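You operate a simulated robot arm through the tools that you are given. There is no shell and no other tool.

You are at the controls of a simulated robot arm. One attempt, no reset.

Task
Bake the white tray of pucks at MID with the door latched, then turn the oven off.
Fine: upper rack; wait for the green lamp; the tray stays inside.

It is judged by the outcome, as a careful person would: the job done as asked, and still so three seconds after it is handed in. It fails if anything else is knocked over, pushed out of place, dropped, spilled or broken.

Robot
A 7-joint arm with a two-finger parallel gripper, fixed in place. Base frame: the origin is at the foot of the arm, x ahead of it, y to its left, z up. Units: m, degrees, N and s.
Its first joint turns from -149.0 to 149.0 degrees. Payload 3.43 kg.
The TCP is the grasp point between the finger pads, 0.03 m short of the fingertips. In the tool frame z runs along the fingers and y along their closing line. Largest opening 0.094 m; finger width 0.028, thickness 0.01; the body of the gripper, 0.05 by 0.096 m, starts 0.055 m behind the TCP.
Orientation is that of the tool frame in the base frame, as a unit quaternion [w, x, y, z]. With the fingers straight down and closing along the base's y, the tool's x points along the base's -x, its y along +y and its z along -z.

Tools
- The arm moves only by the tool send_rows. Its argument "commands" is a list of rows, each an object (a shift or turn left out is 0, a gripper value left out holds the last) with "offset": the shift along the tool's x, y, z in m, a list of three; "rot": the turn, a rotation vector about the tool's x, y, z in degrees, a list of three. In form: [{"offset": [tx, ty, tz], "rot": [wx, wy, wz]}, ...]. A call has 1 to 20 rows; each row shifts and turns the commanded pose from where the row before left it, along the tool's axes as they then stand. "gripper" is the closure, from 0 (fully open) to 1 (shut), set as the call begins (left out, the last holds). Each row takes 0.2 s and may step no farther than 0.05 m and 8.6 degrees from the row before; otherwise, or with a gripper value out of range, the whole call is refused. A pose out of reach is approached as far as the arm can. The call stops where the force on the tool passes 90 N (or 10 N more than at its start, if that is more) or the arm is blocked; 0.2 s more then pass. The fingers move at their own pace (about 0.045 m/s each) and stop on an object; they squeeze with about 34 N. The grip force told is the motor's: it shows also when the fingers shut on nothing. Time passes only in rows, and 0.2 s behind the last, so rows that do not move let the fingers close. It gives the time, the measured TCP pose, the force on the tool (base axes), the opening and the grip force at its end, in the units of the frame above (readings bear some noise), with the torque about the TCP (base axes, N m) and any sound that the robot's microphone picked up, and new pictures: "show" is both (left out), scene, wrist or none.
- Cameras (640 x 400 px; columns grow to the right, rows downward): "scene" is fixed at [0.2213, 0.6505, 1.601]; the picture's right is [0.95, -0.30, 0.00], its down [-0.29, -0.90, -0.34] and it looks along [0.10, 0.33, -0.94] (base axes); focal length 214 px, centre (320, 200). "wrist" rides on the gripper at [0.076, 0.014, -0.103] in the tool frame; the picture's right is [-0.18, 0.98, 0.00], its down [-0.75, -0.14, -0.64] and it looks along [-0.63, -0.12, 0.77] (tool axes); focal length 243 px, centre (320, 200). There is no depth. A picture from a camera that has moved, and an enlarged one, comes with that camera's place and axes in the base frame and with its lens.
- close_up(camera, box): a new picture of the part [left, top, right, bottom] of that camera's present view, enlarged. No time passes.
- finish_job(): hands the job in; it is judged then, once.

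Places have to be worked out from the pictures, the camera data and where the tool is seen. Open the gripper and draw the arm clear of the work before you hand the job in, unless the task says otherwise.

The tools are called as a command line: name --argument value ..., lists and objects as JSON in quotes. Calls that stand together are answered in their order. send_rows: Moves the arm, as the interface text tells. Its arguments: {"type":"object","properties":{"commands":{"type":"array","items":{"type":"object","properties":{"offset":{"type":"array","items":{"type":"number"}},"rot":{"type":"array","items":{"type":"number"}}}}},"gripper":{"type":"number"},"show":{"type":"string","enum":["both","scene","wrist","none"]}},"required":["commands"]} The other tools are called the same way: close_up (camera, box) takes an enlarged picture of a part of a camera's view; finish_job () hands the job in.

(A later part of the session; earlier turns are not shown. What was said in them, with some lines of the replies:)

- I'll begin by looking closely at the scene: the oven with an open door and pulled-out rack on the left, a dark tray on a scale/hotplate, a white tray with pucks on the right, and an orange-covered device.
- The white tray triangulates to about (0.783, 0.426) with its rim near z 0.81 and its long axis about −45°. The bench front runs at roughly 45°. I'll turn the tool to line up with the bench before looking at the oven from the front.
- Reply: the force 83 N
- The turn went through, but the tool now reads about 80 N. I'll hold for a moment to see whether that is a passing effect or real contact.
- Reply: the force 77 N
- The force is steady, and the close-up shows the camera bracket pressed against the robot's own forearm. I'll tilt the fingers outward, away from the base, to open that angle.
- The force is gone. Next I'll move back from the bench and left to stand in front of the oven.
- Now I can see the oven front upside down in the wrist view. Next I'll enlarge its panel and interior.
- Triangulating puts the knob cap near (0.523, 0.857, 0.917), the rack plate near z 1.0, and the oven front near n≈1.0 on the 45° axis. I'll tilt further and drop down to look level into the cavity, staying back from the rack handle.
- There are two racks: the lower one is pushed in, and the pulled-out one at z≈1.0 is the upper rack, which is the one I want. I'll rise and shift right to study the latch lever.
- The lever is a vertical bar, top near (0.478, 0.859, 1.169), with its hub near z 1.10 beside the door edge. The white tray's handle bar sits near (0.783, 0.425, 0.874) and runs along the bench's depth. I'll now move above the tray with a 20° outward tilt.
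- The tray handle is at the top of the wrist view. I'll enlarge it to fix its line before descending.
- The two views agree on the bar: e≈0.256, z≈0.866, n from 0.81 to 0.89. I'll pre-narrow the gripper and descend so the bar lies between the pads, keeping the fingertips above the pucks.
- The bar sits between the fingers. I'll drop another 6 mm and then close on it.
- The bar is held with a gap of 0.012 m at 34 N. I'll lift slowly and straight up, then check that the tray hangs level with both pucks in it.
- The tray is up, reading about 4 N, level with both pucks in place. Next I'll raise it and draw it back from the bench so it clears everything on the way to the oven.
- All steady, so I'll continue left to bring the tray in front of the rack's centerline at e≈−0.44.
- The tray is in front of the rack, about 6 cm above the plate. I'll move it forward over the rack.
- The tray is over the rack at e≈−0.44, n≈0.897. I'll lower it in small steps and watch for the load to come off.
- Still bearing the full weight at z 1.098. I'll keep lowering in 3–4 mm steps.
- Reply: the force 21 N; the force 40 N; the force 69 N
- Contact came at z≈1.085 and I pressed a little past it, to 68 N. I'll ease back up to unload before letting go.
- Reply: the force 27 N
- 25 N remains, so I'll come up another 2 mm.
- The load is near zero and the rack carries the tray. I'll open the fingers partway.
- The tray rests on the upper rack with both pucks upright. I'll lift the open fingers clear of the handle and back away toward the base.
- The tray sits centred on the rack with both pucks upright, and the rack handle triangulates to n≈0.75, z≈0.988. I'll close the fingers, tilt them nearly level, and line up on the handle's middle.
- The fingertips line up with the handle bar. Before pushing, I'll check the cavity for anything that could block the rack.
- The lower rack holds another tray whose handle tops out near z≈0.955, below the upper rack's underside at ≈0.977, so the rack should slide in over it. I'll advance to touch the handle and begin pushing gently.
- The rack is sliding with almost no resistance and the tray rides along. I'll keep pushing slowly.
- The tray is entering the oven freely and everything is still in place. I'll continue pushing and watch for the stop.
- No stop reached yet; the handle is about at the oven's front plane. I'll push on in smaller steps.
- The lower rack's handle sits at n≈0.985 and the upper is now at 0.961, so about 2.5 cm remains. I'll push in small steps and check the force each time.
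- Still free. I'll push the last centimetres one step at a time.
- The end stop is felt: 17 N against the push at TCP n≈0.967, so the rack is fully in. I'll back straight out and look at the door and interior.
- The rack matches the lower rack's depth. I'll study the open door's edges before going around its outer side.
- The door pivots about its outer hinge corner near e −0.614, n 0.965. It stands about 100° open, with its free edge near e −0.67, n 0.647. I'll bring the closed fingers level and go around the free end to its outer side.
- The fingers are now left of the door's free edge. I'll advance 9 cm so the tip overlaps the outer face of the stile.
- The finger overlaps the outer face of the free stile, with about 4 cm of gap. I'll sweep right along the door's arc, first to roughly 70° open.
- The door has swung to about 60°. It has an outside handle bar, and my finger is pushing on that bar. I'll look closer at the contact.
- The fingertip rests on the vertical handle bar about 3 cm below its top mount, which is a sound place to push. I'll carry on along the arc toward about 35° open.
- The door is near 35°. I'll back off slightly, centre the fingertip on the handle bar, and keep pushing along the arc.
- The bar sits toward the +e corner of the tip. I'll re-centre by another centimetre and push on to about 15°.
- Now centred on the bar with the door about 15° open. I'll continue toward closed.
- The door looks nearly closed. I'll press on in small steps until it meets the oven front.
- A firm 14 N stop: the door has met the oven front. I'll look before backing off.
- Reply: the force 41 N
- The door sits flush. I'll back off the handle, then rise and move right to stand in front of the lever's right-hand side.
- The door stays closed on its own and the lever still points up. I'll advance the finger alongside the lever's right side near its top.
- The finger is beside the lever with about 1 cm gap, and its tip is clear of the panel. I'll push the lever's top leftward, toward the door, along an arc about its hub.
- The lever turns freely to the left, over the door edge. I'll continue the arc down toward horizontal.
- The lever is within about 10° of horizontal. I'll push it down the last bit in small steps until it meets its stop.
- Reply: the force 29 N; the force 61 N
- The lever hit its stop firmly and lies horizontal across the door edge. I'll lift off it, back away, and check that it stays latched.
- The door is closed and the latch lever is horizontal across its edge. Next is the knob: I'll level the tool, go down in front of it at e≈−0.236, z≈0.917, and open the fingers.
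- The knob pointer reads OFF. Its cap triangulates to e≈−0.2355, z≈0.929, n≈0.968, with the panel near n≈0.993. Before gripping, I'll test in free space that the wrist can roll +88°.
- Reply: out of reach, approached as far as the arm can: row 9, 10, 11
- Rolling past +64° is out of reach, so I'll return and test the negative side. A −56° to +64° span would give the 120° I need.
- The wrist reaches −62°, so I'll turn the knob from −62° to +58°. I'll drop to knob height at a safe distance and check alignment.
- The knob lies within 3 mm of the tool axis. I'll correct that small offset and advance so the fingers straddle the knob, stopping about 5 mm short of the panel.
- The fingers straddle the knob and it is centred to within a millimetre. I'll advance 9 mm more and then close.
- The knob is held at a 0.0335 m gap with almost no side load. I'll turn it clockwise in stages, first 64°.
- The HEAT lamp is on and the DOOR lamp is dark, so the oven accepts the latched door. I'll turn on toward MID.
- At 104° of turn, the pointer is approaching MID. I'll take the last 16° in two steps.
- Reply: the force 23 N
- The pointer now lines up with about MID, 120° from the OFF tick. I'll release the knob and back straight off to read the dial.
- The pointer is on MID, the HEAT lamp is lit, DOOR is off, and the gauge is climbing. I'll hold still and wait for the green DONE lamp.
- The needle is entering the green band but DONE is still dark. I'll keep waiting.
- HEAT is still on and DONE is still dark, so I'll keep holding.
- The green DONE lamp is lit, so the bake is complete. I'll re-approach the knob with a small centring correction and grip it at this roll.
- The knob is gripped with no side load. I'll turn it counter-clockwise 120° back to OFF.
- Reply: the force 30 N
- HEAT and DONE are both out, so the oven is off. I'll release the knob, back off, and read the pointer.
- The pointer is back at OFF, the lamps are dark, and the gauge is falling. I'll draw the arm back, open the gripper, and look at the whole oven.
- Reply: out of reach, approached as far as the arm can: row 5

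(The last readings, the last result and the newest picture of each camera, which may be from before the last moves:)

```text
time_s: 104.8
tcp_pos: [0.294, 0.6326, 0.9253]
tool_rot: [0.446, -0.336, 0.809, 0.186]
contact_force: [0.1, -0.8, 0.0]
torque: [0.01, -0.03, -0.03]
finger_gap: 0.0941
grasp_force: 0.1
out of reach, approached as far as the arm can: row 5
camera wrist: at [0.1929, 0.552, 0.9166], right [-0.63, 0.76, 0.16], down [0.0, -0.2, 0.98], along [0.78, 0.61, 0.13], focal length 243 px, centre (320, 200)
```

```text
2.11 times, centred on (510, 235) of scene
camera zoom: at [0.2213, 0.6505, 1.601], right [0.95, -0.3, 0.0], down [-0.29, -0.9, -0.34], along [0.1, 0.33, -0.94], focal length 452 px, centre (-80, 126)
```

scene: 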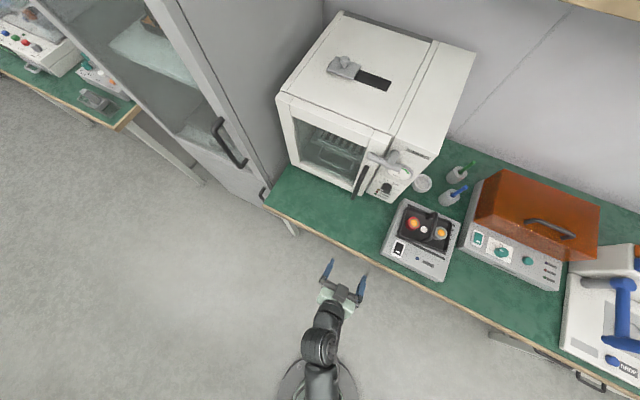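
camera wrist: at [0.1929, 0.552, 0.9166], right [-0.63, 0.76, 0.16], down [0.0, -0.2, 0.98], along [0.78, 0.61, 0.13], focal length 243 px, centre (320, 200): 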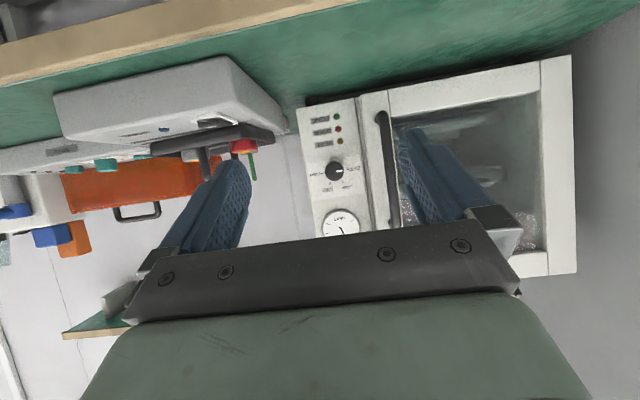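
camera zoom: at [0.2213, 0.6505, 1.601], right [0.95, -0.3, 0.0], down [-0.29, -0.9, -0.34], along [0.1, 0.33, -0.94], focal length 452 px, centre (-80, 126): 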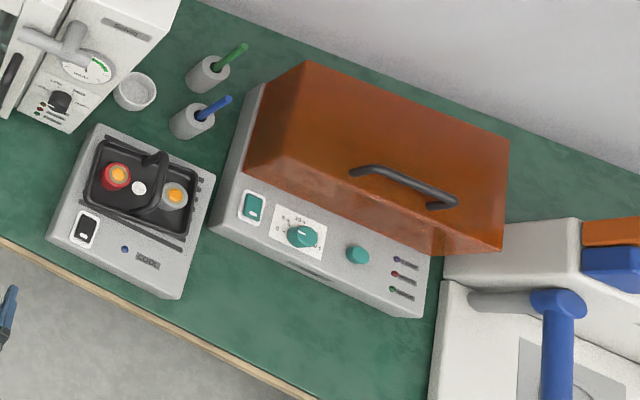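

The door is shut, the latch is across it, the knob is at OFF, and everything else stands as before. I'll shift left for one last look through the glass at the tray.

send_rows --commands '[{"offset": [0, 0.04, 0]}, {"offset": [0, 0.04, 0]}, {"offset": [0, 0.04, 0]}, {"offset": [0, 0.04, 0]}, {"offset": [-0.02, 0, -0.015]}, {"offset": [-0.02, 0, -0.015]}, {"offset": [-0.02, 0, -0.015]}, {"offset": [-0.02, 0, -0.015]}]' --show "both"

close_up --camera "wrist" --box '[220, 40, 480, 220]'

```text
time_s: 106.6
tcp_pos: [0.1758, 0.7396, 1.0248]
tool_rot: [0.447, -0.335, 0.808, 0.186]
contact_force: [-0.2, 0.3, -0.3]
torque: [0.01, 0.0, 0.0]
finger_gap: 0.094
grasp_force: 0.0
camera wrist: at [0.0743, 0.6592, 1.0162], right [-0.63, 0.76, 0.16], down [0.0, -0.2, 0.98], along [0.78, 0.61, 0.13], focal length 243 px, centre (320, 200)
```

scene: 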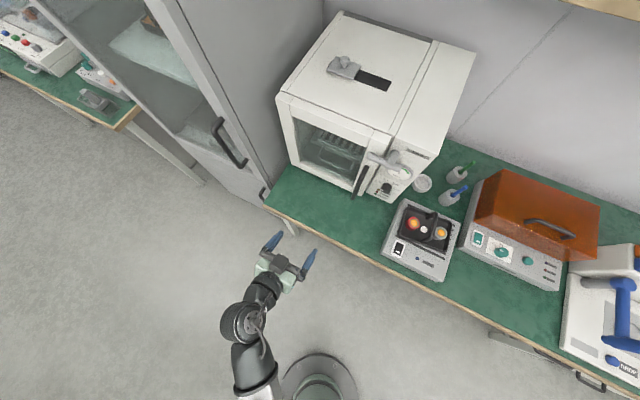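
wrist: 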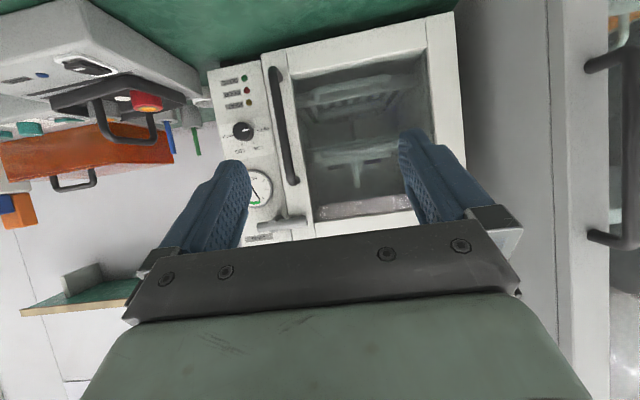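

```text
2.22 times, centred on (350, 130) of wrist
camera zoom: at [0.0743, 0.6592, 1.0162], right [-0.63, 0.76, 0.16], down [0.0, -0.2, 0.98], along [0.78, 0.61, 0.13], focal length 539 px, centre (253, 356)
```

zoom: 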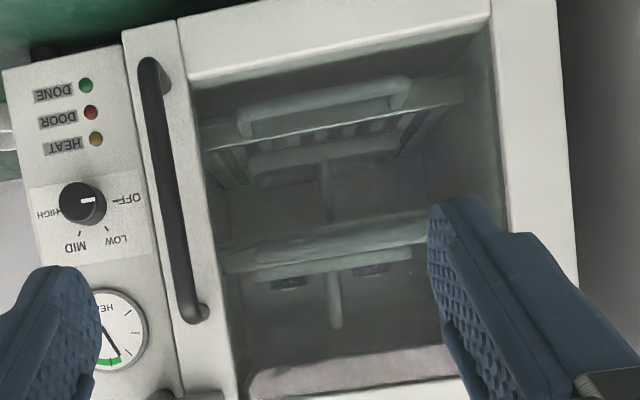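

Through the glass, the white tray is on the upper rack with both pucks and its handle upright. The door is latched, the knob is at OFF, the lamps are dark, and the arm is clear with the gripper open, so I'm handing in.

finish_job

```text
The job is handed in.
```

The white tray of pucks was baked at MID with the door latched. The oven is now off, with the tray still inside.

- **Tray:** it sits on the upper rack, pushed fully in. Seen through the glass, both pucks and the handle are upright.
- **Door:** it is closed, and the latch lever lies across its edge at its stop. The DOOR lamp stayed off during the bake.
- **Bake:** the knob pointer was on MID for about 15 seconds, until the green DONE lamp lit.
- **Off:** I turned the knob back to OFF. The HEAT and DONE lamps are out and the gauge was falling.

Two forces ran higher than intended. Early on, the wrist camera bracket pressed on the robot's own forearm at about 80 N until I tilted it clear. While setting the tray down, I pressed it onto the rack at about 69 N for under a second before easing off. I saw no damage from either.

Nothing else on the bench moved in the final pictures. I handed in with the gripper open and the arm clear of the bench.
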